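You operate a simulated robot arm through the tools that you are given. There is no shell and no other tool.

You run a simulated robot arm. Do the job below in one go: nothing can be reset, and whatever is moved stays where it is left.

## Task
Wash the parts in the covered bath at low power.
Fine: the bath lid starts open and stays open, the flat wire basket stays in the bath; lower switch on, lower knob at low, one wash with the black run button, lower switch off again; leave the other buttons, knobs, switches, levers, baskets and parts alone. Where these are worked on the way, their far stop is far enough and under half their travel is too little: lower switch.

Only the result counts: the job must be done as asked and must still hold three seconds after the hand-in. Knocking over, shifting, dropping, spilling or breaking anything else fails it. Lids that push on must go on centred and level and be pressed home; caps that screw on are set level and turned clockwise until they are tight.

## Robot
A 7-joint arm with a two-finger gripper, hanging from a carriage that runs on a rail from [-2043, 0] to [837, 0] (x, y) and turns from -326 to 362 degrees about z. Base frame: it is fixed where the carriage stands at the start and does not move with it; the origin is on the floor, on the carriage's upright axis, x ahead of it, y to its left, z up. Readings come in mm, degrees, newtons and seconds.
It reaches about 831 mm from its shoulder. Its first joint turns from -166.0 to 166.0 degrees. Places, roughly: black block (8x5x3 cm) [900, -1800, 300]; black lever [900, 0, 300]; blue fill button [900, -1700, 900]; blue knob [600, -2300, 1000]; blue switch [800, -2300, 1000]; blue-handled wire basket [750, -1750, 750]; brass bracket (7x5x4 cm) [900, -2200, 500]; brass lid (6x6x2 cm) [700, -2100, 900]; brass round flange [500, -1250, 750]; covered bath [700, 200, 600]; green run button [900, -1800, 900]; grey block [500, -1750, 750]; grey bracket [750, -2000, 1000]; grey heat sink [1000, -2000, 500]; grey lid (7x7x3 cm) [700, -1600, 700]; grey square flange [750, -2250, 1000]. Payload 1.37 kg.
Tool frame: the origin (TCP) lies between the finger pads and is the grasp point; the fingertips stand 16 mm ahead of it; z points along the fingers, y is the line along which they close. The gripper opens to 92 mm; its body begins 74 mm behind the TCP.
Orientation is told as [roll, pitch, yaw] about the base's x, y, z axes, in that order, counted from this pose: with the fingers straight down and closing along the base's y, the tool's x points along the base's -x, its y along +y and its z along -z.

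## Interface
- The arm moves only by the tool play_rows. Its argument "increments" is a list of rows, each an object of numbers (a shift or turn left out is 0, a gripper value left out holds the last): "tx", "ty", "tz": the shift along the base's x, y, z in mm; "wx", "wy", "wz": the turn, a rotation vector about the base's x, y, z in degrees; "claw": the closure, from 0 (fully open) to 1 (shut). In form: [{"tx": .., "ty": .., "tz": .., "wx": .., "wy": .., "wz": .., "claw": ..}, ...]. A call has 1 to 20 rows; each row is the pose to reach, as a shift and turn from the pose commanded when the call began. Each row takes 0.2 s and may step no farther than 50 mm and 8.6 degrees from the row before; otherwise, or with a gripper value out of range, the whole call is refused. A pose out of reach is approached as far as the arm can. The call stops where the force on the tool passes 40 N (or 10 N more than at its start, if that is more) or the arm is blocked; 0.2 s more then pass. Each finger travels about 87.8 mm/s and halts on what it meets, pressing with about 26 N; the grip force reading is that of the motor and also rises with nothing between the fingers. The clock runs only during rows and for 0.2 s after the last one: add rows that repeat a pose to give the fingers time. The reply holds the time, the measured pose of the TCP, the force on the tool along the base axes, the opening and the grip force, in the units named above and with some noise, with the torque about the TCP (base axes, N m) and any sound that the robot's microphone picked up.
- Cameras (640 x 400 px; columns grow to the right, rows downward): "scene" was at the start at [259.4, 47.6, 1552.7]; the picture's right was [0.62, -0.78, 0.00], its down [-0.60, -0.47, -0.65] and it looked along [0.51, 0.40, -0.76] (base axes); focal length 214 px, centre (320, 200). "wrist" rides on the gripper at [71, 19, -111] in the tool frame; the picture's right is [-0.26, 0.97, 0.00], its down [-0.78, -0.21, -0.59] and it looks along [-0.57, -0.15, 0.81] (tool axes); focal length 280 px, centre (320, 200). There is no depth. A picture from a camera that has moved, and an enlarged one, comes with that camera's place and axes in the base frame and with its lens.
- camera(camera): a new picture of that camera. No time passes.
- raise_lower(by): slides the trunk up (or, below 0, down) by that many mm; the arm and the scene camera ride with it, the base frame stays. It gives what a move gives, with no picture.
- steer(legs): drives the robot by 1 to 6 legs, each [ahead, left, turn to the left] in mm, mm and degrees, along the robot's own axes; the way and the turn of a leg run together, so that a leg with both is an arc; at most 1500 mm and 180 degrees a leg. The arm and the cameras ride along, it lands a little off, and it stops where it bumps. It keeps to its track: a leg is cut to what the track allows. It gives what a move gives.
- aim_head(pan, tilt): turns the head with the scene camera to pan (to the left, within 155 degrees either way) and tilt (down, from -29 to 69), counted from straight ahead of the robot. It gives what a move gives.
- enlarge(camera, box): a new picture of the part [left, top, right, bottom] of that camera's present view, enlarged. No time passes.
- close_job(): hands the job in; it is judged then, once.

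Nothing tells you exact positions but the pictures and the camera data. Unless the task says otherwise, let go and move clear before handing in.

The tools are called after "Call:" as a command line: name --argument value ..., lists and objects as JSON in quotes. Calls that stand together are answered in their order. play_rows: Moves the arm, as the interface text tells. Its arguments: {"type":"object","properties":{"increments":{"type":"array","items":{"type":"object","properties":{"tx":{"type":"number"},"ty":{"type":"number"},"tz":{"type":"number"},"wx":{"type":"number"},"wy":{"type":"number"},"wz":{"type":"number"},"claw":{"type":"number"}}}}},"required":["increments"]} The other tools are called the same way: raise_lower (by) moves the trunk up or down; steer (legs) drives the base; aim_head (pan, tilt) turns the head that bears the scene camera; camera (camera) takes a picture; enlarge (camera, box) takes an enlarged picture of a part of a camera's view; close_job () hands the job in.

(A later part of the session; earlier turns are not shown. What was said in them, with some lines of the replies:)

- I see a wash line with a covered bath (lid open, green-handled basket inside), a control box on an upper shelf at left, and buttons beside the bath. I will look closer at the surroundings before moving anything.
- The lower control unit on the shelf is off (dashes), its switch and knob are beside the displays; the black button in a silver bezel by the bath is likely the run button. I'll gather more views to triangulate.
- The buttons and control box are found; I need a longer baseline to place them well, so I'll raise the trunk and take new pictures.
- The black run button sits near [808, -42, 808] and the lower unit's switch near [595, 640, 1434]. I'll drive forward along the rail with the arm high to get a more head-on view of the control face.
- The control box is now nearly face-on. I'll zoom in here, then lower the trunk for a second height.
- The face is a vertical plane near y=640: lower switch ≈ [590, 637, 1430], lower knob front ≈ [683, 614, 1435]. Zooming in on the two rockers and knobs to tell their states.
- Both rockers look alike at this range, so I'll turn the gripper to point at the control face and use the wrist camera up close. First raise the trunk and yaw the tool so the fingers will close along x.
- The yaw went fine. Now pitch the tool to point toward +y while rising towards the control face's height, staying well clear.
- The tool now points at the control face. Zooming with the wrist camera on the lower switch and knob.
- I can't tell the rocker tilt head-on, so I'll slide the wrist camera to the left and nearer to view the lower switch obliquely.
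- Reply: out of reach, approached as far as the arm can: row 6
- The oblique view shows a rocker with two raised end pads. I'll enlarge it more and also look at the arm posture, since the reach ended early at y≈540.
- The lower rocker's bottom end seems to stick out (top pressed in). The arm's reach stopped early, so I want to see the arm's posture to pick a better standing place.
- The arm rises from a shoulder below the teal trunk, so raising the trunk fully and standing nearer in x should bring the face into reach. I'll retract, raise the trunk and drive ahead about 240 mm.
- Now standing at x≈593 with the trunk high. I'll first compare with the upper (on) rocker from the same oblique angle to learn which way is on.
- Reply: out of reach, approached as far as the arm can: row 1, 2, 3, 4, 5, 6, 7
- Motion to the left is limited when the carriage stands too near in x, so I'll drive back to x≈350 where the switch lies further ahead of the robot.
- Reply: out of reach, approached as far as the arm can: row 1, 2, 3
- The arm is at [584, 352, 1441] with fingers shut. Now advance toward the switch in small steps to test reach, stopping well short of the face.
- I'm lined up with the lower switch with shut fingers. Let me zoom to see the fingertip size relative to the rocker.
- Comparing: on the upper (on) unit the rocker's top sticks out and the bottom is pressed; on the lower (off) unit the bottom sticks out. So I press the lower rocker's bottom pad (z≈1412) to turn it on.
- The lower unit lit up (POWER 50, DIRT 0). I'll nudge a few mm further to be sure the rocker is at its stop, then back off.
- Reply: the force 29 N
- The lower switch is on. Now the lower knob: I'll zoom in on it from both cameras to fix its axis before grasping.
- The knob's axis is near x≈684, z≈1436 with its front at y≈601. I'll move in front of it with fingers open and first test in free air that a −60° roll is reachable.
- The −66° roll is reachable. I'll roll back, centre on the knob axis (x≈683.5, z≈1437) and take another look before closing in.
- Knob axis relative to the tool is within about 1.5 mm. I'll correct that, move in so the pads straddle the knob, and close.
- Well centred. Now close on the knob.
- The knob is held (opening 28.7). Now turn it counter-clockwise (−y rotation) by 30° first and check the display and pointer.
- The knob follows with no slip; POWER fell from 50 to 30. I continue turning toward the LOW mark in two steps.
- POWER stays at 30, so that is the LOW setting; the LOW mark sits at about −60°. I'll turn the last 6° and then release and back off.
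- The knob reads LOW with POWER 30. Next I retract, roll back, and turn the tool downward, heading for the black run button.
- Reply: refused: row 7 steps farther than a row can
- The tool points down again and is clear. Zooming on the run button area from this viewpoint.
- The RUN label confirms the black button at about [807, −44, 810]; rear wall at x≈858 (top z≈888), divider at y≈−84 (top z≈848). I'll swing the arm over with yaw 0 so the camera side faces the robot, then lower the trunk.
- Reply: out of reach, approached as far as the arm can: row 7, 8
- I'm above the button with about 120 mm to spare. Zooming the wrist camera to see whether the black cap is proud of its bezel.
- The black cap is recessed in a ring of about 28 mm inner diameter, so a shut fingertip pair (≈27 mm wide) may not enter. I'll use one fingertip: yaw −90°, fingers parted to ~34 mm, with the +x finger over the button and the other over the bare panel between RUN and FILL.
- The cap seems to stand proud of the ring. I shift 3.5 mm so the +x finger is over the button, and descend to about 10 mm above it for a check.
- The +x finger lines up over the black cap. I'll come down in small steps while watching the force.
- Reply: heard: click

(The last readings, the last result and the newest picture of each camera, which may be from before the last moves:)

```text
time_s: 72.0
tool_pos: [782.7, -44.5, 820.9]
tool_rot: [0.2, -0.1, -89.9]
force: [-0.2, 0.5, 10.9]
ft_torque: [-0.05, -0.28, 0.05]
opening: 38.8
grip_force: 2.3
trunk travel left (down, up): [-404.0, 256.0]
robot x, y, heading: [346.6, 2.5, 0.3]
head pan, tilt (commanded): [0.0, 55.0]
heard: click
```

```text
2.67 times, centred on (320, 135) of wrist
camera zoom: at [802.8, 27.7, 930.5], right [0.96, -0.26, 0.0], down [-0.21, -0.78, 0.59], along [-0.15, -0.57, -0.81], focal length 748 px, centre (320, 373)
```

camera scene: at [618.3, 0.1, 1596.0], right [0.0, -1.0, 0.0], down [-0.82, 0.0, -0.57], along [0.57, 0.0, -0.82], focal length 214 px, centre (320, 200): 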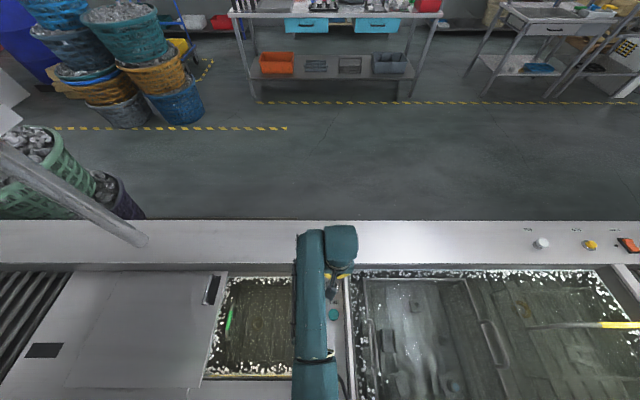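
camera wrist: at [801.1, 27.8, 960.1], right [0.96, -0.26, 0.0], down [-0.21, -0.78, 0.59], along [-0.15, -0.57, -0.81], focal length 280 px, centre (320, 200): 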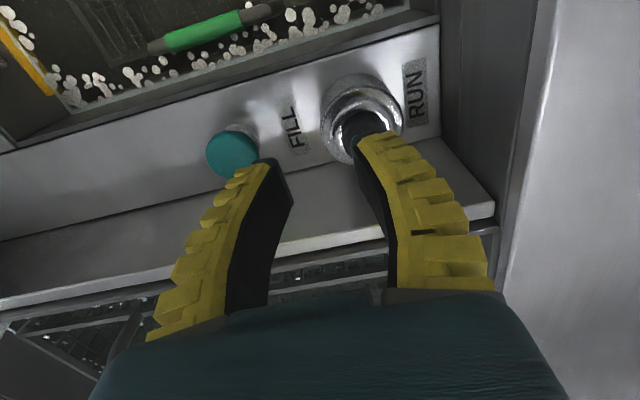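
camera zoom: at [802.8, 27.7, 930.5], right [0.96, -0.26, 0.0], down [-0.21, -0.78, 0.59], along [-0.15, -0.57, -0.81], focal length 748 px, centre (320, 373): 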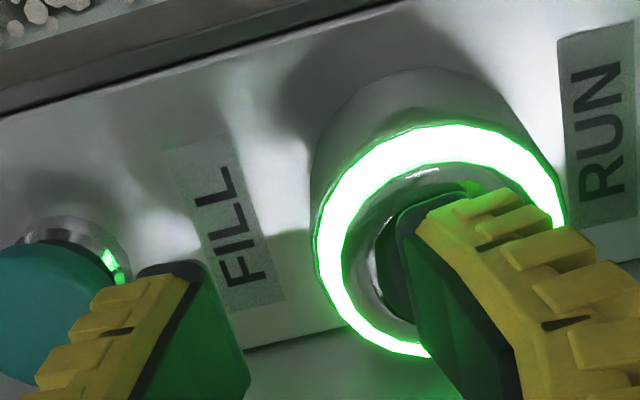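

A click, and the ring lit green: the wash has started. I lift straight off and watch for it to finish.

Call:
play_rows --increments '[{"tz": 10}, {"tz": 25}, {"tz": 50}, {"tz": 90}, {"tz": 130}]'

Call:
camera --camera "wrist"

```text
time_s: 73.2
tool_pos: [780.1, -46.8, 949.6]
tool_rot: [-0.1, -0.1, -90.0]
force: [-0.5, -0.1, 0.0]
ft_torque: [0.05, 0.01, 0.01]
opening: 37.4
grip_force: 2.6
trunk travel left (down, up): [-404.0, 256.0]
robot x, y, heading: [350.1, 0.0, -0.0]
head pan, tilt (commanded): [0.0, 55.0]
```

```text
taken
camera wrist: at [800.9, 25.2, 1059.5], right [0.96, -0.26, 0.0], down [-0.21, -0.78, 0.59], along [-0.16, -0.57, -0.81], focal length 280 px, centre (320, 200)
```

wrist: 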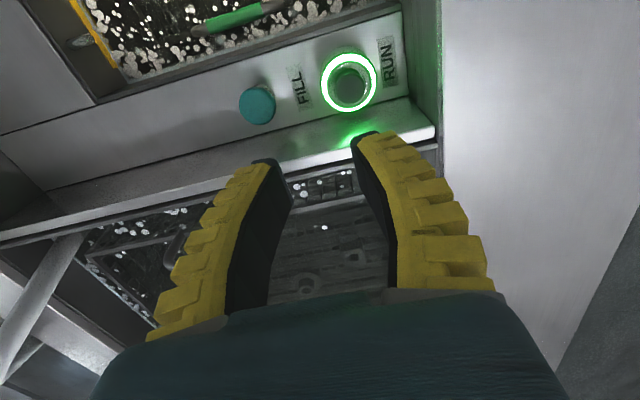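

The ring is glowing while it washes. Meanwhile I'll check the display and start back toward the control box, keeping an eye on the run light.

Call:
aim_head --pan 75 --tilt 40

Call:
camera --camera "scene"

Call:
camera --camera "wrist"

```text
time_s: 74.7
tool_pos: [780.9, -46.7, 949.3]
tool_rot: [0.0, -0.1, -90.0]
force: [0.7, 0.3, -0.2]
ft_torque: [0.0, -0.02, 0.01]
opening: 37.6
grip_force: 2.7
trunk travel left (down, up): [-404.0, 256.0]
robot x, y, heading: [347.3, -4.6, 0.3]
head pan, tilt (commanded): [75.0, 40.0]
```

```text
taken
camera scene: at [568.2, 82.1, 1616.7], right [0.97, -0.26, 0.0], down [-0.17, -0.62, -0.77], along [0.2, 0.74, -0.64], focal length 214 px, centre (320, 200)
```

scene: 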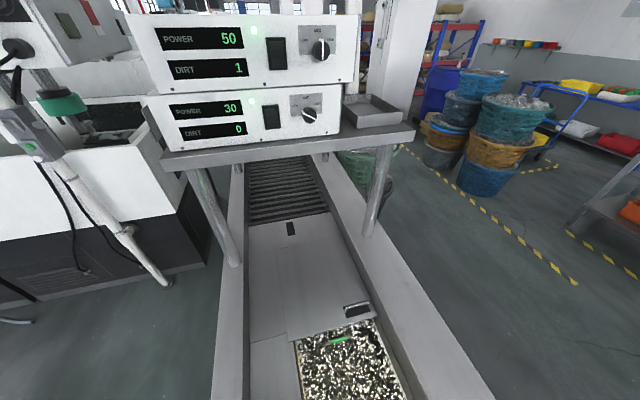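

```text
taken
camera wrist: at [801.1, 25.3, 1059.1], right [0.96, -0.26, 0.0], down [-0.21, -0.78, 0.59], along [-0.15, -0.57, -0.81], focal length 280 px, centre (320, 200)
```

wrist: 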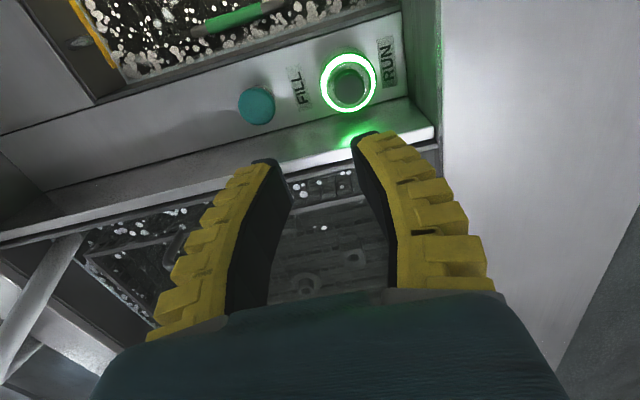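

The bath is bubbling, so the wash runs. I'll move the arm away from the run button toward the control side meanwhile.

Call:
play_rows --increments '[{"tx": -12, "ty": 37, "tz": 12, "claw": 1}, {"tx": -25, "ty": 74, "tz": 25, "claw": 1}, {"tx": -37, "ty": 111, "tz": 37}, {"tx": -50, "ty": 148, "tz": 50}, {"tx": -62, "ty": 185, "tz": 62}, {"tx": -75, "ty": 222, "tz": 75}, {"tx": -87, "ty": 259, "tz": 87}, {"tx": -100, "ty": 296, "tz": 100}]'

Call:
raise_lower --by 250

Call:
camera --camera "scene"

Call:
camera --camera "wrist"

```text
time_s: 76.5
tool_pos: [680.1, 251.9, 1047.3]
tool_rot: [0.1, -0.3, -90.1]
force: [0.2, 0.3, 0.7]
ft_torque: [0.06, 0.03, 0.0]
opening: 0.0
grip_force: 25.6
trunk travel left (down, up): [-404.0, 256.0]
robot x, y, heading: [348.2, -2.8, 0.1]
head pan, tilt (commanded): [75.0, 40.0]
```

```text
time_s: 79.1
tool_pos: [679.6, 251.4, 1298.3]
tool_rot: [0.0, -0.2, -90.0]
force: [-0.7, 0.4, -0.1]
ft_torque: [-0.02, -0.01, 0.0]
opening: 0.0
grip_force: 25.9
trunk travel left (down, up): [-654.0, 6.0]
robot x, y, heading: [348.7, 2.9, 0.2]
head pan, tilt (commanded): [75.0, 40.0]
```

```text
taken
camera scene: at [568.1, 82.1, 1866.6], right [0.97, -0.26, 0.0], down [-0.17, -0.62, -0.77], along [0.2, 0.74, -0.64], focal length 214 px, centre (320, 200)
```

scene: 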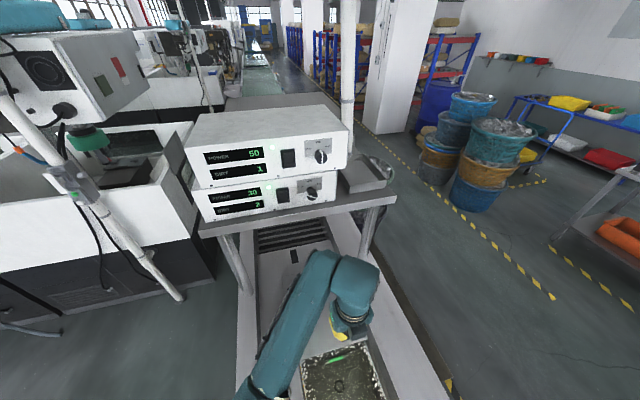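

```text
taken
camera wrist: at [701.0, 323.5, 1408.2], right [0.96, -0.26, 0.0], down [-0.21, -0.78, 0.59], along [-0.15, -0.57, -0.81], focal length 280 px, centre (320, 200)
```

wrist: 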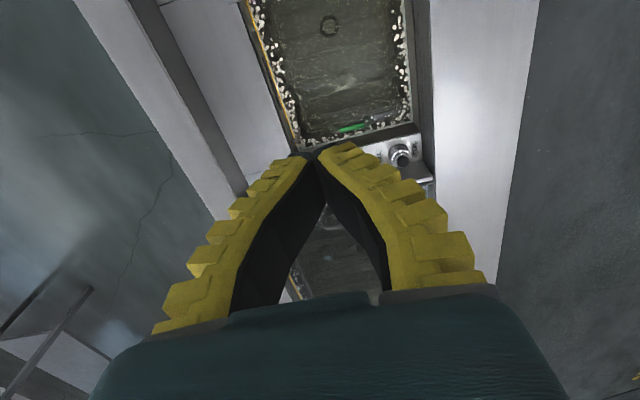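

The bath is calm and the ring light is out. Let me read the lower display.

Call:
enlarge --camera "scene" --box '[190, 130, 350, 230]'

Call:
enlarge --camera "wrist" --box '[360, 120, 440, 180]'

Call:
enlarge --camera "scene" --box '[280, 310, 420, 400]'

```text
4.00 times, centred on (270, 180) of scene
camera zoom: at [568.1, 82.1, 1866.6], right [0.97, -0.26, 0.0], down [-0.17, -0.62, -0.77], along [0.2, 0.74, -0.64], focal length 858 px, centre (520, 280)
```

zoom: 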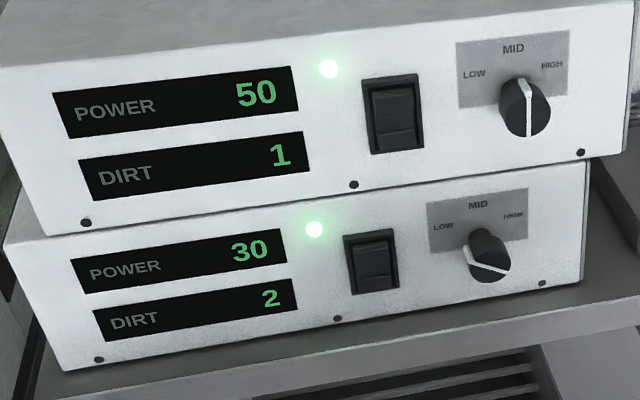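

```text
6.67 times, centred on (400, 150) of wrist
camera zoom: at [701.0, 323.5, 1408.2], right [0.96, -0.26, 0.0], down [-0.21, -0.78, 0.59], along [-0.15, -0.57, -0.81], focal length 1869 px, centre (-213, 533)
```

zoom: 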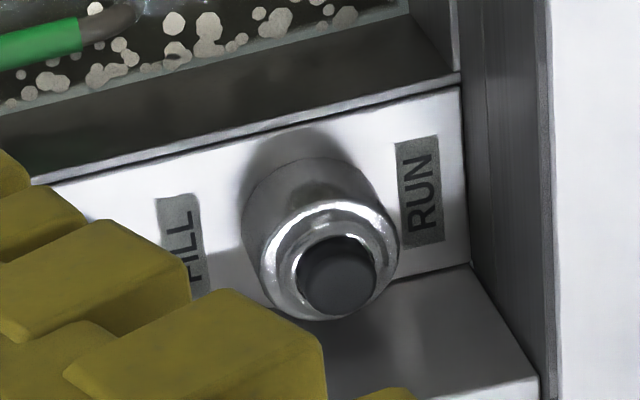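

```text
4.44 times, centred on (350, 355) of scene
camera zoom: at [568.1, 82.1, 1866.6], right [0.97, -0.26, 0.0], down [-0.17, -0.62, -0.77], along [0.2, 0.74, -0.64], focal length 953 px, centre (187, -489)
```

zoom: 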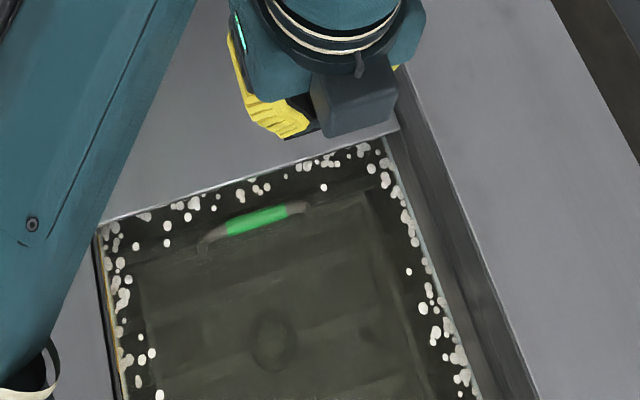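

One wash has completed (ring out, bath calm, DIRT counted up). Now go back to the lower switch to turn it off by pressing its top pad.

Call:
play_rows --increments '[{"wx": 8.2, "tx": -7, "ty": 9, "tz": 12}, {"wx": 16.4, "tx": -14, "ty": 18, "tz": 24}, {"wx": 24.6, "tx": -21, "ty": 27, "tz": 36}, {"wx": 32.8, "tx": -28, "ty": 36, "tz": 48}, {"wx": 41, "tx": -35, "ty": 45, "tz": 60}, {"wx": 49.2, "tx": -42, "ty": 54, "tz": 72}, {"wx": 57.4, "tx": -49, "ty": 63, "tz": 84}, {"wx": 65.6, "tx": -56, "ty": 72, "tz": 96}, {"wx": 73.8, "tx": -63, "ty": 81, "tz": 108}, {"wx": 82, "tx": -70, "ty": 90, "tz": 120}, {"wx": 90, "tx": -78, "ty": 99, "tz": 134}, {"wx": 90, "tx": -87, "ty": 109, "tz": 147}, {"wx": 90, "tx": -87, "ty": 140, "tz": 147}]'

Call:
camera --camera "wrist"

```text
time_s: 81.9
tool_pos: [594.1, 392.1, 1443.2]
tool_rot: [-21.4, 89.8, -111.5]
force: [0.0, 0.0, 0.5]
ft_torque: [0.02, 0.02, 0.01]
opening: 0.0
grip_force: 25.7
trunk travel left (down, up): [-654.0, 6.0]
robot x, y, heading: [348.1, 0.7, 0.2]
head pan, tilt (commanded): [75.0, 40.0]
```

```text
taken
camera wrist: at [614.6, 281.4, 1514.3], right [0.96, 0.0, -0.26], down [-0.21, -0.59, -0.78], along [-0.16, 0.81, -0.57], focal length 280 px, centre (320, 200)
```

wrist: 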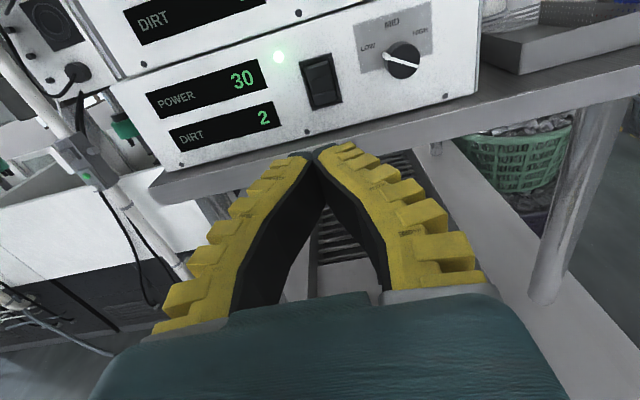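

Lined up near the switch; I advance to just short of it and verify alignment with the top pad.

Call:
play_rows --increments '[{"tx": -1, "ty": 40, "tz": 1}, {"tx": -2.5, "ty": 80, "tz": 1}, {"tx": -2.5, "ty": 120, "tz": 1}, {"tx": -2.5, "ty": 160, "tz": 1}, {"tx": -2.5, "ty": 180, "tz": 1}]'

Call:
camera --camera "wrist"

Call:
enlarge --camera "scene" --box '[230, 150, 350, 230]'

```text
time_s: 83.1
tool_pos: [590.6, 571.5, 1445.8]
tool_rot: [-10.4, 89.8, -100.4]
force: [1.0, -0.8, -0.5]
ft_torque: [0.04, 0.0, -0.02]
opening: 0.0
grip_force: 26.1
trunk travel left (down, up): [-654.0, 6.0]
robot x, y, heading: [348.4, -2.1, -0.2]
head pan, tilt (commanded): [75.0, 40.0]
```

```text
taken
camera wrist: at [611.6, 461.8, 1516.6], right [0.96, 0.0, -0.26], down [-0.21, -0.59, -0.78], along [-0.15, 0.81, -0.57], focal length 280 px, centre (320, 200)
```

wrist: 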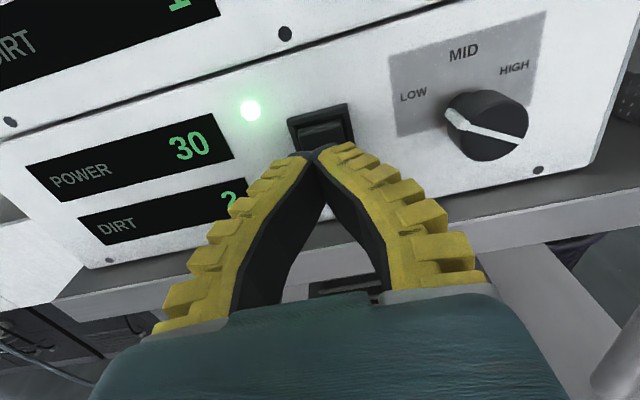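

```text
5.00 times, centred on (290, 190) of scene
camera zoom: at [568.1, 82.1, 1866.7], right [0.97, -0.26, 0.0], down [-0.17, -0.62, -0.77], along [0.2, 0.74, -0.64], focal length 1072 px, centre (470, 250)
```

zoom: 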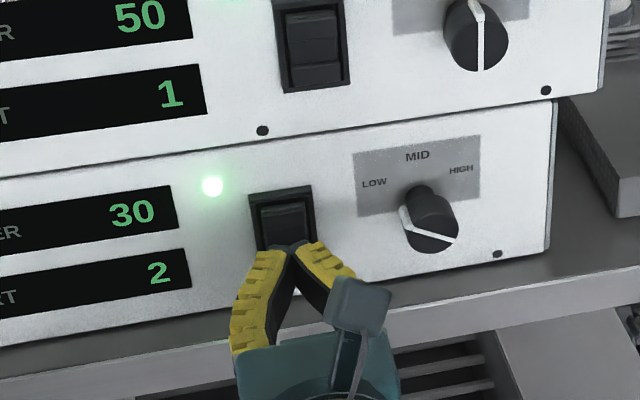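

Aligned with the top pad. Press in to the same depth that worked before.

Call:
play_rows --increments '[{"tx": 1.5, "ty": 15}, {"tx": 1.5, "ty": 27}, {"tx": 1.5, "ty": 33}, {"tx": 1.5, "ty": 37}, {"tx": 1.5, "ty": 40}, {"tx": 1.5, "ty": 43}]'

Call:
camera --camera "wrist"

```text
time_s: 84.5
tool_pos: [593.6, 613.9, 1445.9]
tool_rot: [-8.5, 89.8, -98.5]
force: [-0.3, -5.8, 0.5]
ft_torque: [-0.07, 0.0, 0.02]
opening: 6.2
grip_force: 27.7
trunk travel left (down, up): [-654.0, 6.0]
robot x, y, heading: [347.6, 0.1, 0.5]
head pan, tilt (commanded): [75.0, 40.0]
```

```text
taken
camera wrist: at [613.5, 504.2, 1516.7], right [0.96, 0.0, -0.26], down [-0.21, -0.59, -0.78], along [-0.15, 0.81, -0.57], focal length 280 px, centre (320, 200)
```

wrist: 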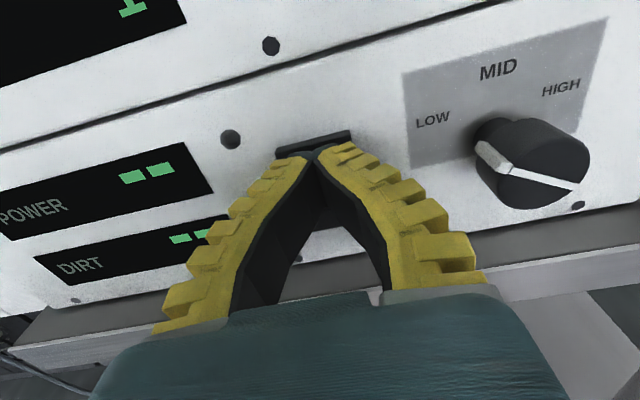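

The lower unit went off (dashes). A slight further push to seat the rocker, then retreat clear.

Call:
play_rows --increments '[{"ty": 2}, {"ty": 4}]'

Call:
play_rows --increments '[{"ty": -15}, {"ty": -45}, {"ty": -90}, {"ty": -135}, {"ty": -180}, {"ty": -220}]'

Call:
camera --camera "scene"

Call:
enlarge --camera "scene" --box '[190, 130, 350, 230]'

Call:
enlarge --camera "scene" --box '[265, 175, 305, 220]'

```text
time_s: 85.1
tool_pos: [594.7, 615.7, 1445.1]
tool_rot: [2.4, 89.9, -87.7]
force: [-1.7, -29.7, 6.5]
ft_torque: [-0.18, 0.12, -0.03]
opening: 5.6
grip_force: 28.5
trunk travel left (down, up): [-654.0, 6.0]
robot x, y, heading: [348.3, 1.8, -0.0]
head pan, tilt (commanded): [75.0, 40.0]
```

```text
time_s: 86.5
tool_pos: [593.0, 398.8, 1444.6]
tool_rot: [-5.9, 89.7, -95.9]
force: [-0.1, 0.4, 0.4]
ft_torque: [-0.01, -0.02, 0.04]
opening: 0.0
grip_force: 27.3
trunk travel left (down, up): [-654.0, 6.0]
robot x, y, heading: [347.7, -1.3, 0.1]
head pan, tilt (commanded): [75.0, 40.0]
```

```text
taken
camera scene: at [568.2, 82.3, 1866.7], right [0.97, -0.26, 0.0], down [-0.17, -0.62, -0.77], along [0.2, 0.74, -0.64], focal length 214 px, centre (320, 200)
```

scene: 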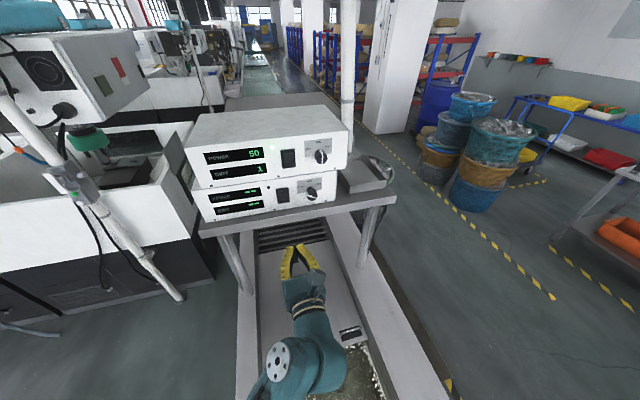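

```text
4.00 times, centred on (270, 180) of scene
camera zoom: at [568.2, 82.3, 1866.7], right [0.97, -0.26, 0.0], down [-0.17, -0.62, -0.77], along [0.2, 0.74, -0.64], focal length 858 px, centre (520, 280)
```

zoom: 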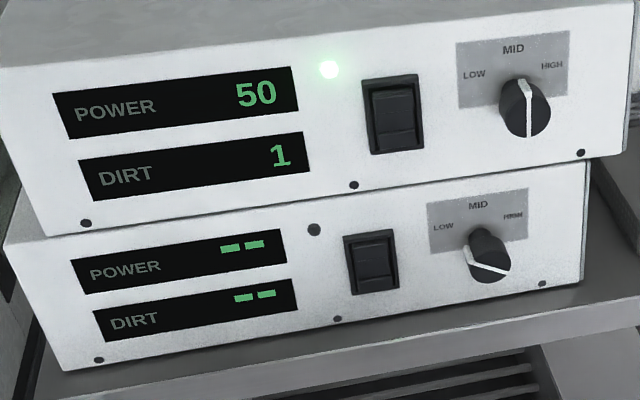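

```text
8.89 times, centred on (285, 198) of scene
camera zoom: at [568.2, 82.3, 1866.7], right [0.97, -0.26, 0.0], down [-0.17, -0.62, -0.77], along [0.2, 0.74, -0.64], focal length 1906 px, centre (631, 222)
```

zoom: 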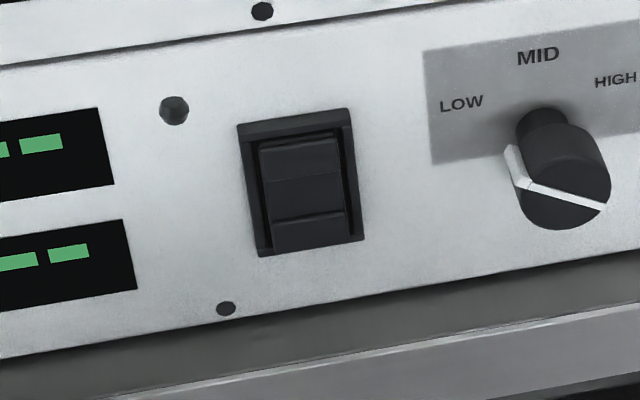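

Lower unit is off with its knob at LOW, and the upper unit is unchanged. A last look at the bath, lid and buttons before handing in.

Call:
aim_head --pan 15 --tilt 60

Call:
camera --camera "scene"

Call:
enlarge --camera "scene" --box '[200, 220, 440, 370]'

```text
time_s: 87.8
tool_pos: [593.5, 398.9, 1445.4]
tool_rot: [-10.3, 89.8, -100.3]
force: [-0.6, 0.9, 0.0]
ft_torque: [-0.02, -0.01, -0.03]
opening: 0.0
grip_force: 28.3
trunk travel left (down, up): [-654.0, 6.0]
robot x, y, heading: [346.5, 1.0, 0.0]
head pan, tilt (commanded): [15.0, 60.0]
```

```text
taken
camera scene: at [610.6, 17.4, 1839.9], right [0.26, -0.97, 0.0], down [-0.84, -0.23, -0.5], along [0.48, 0.13, -0.87], focal length 214 px, centre (320, 200)
```

scene: 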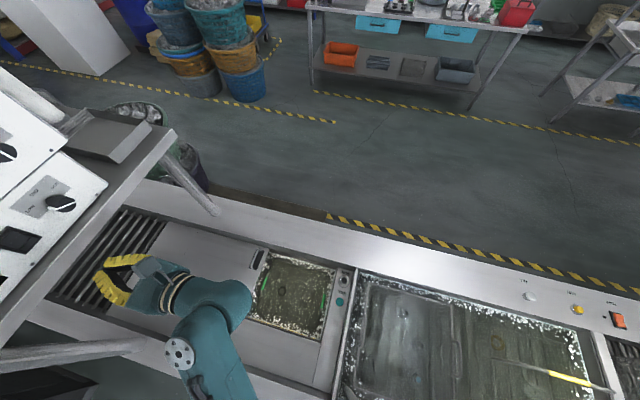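

```text
2.67 times, centred on (320, 295) of scene
camera zoom: at [610.6, 17.4, 1839.9], right [0.26, -0.97, 0.0], down [-0.84, -0.23, -0.5], along [0.48, 0.13, -0.87], focal length 572 px, centre (320, -53)
```

zoom: 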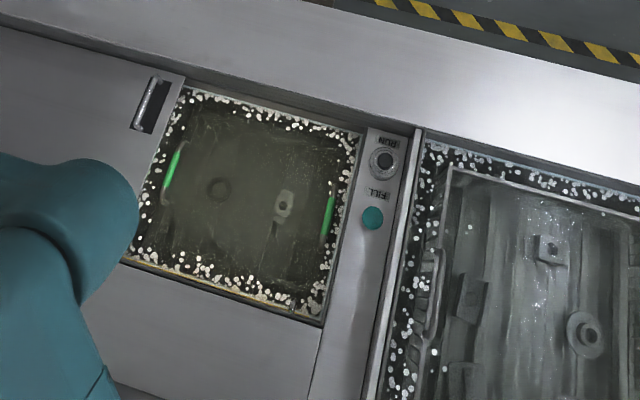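

The lid is still open, the basket and its parts are still in the bath, the run light is out, the lower switch is off and the lower knob points at LOW. The arm is clear, so I hand the job in.

Call:
close_job

```text
The job is handed in.
```

The parts in the covered bath have had one wash at low power, and I have handed the job in.

- **Lower switch:** I turned it on by pressing the bottom of the rocker. After the wash I turned it off by pressing the top, and the lower display went back to dashes.
- **Lower knob:** it points at LOW, and the display read POWER 30 while the unit was on.
- **Wash:** I pressed the black run button once. It clicked, its ring lit green and the bath bubbled. I waited until the light went out and the bath was calm before switching off. The lower unit's DIRT reading went from 0 to 2.
- **Left alone:** the bath lid is still open, and the basket and its parts are still in the bath. The upper unit still reads POWER 50 and DIRT 1, and I did not touch the fill button.

The arm is clear of the controls and holding nothing.
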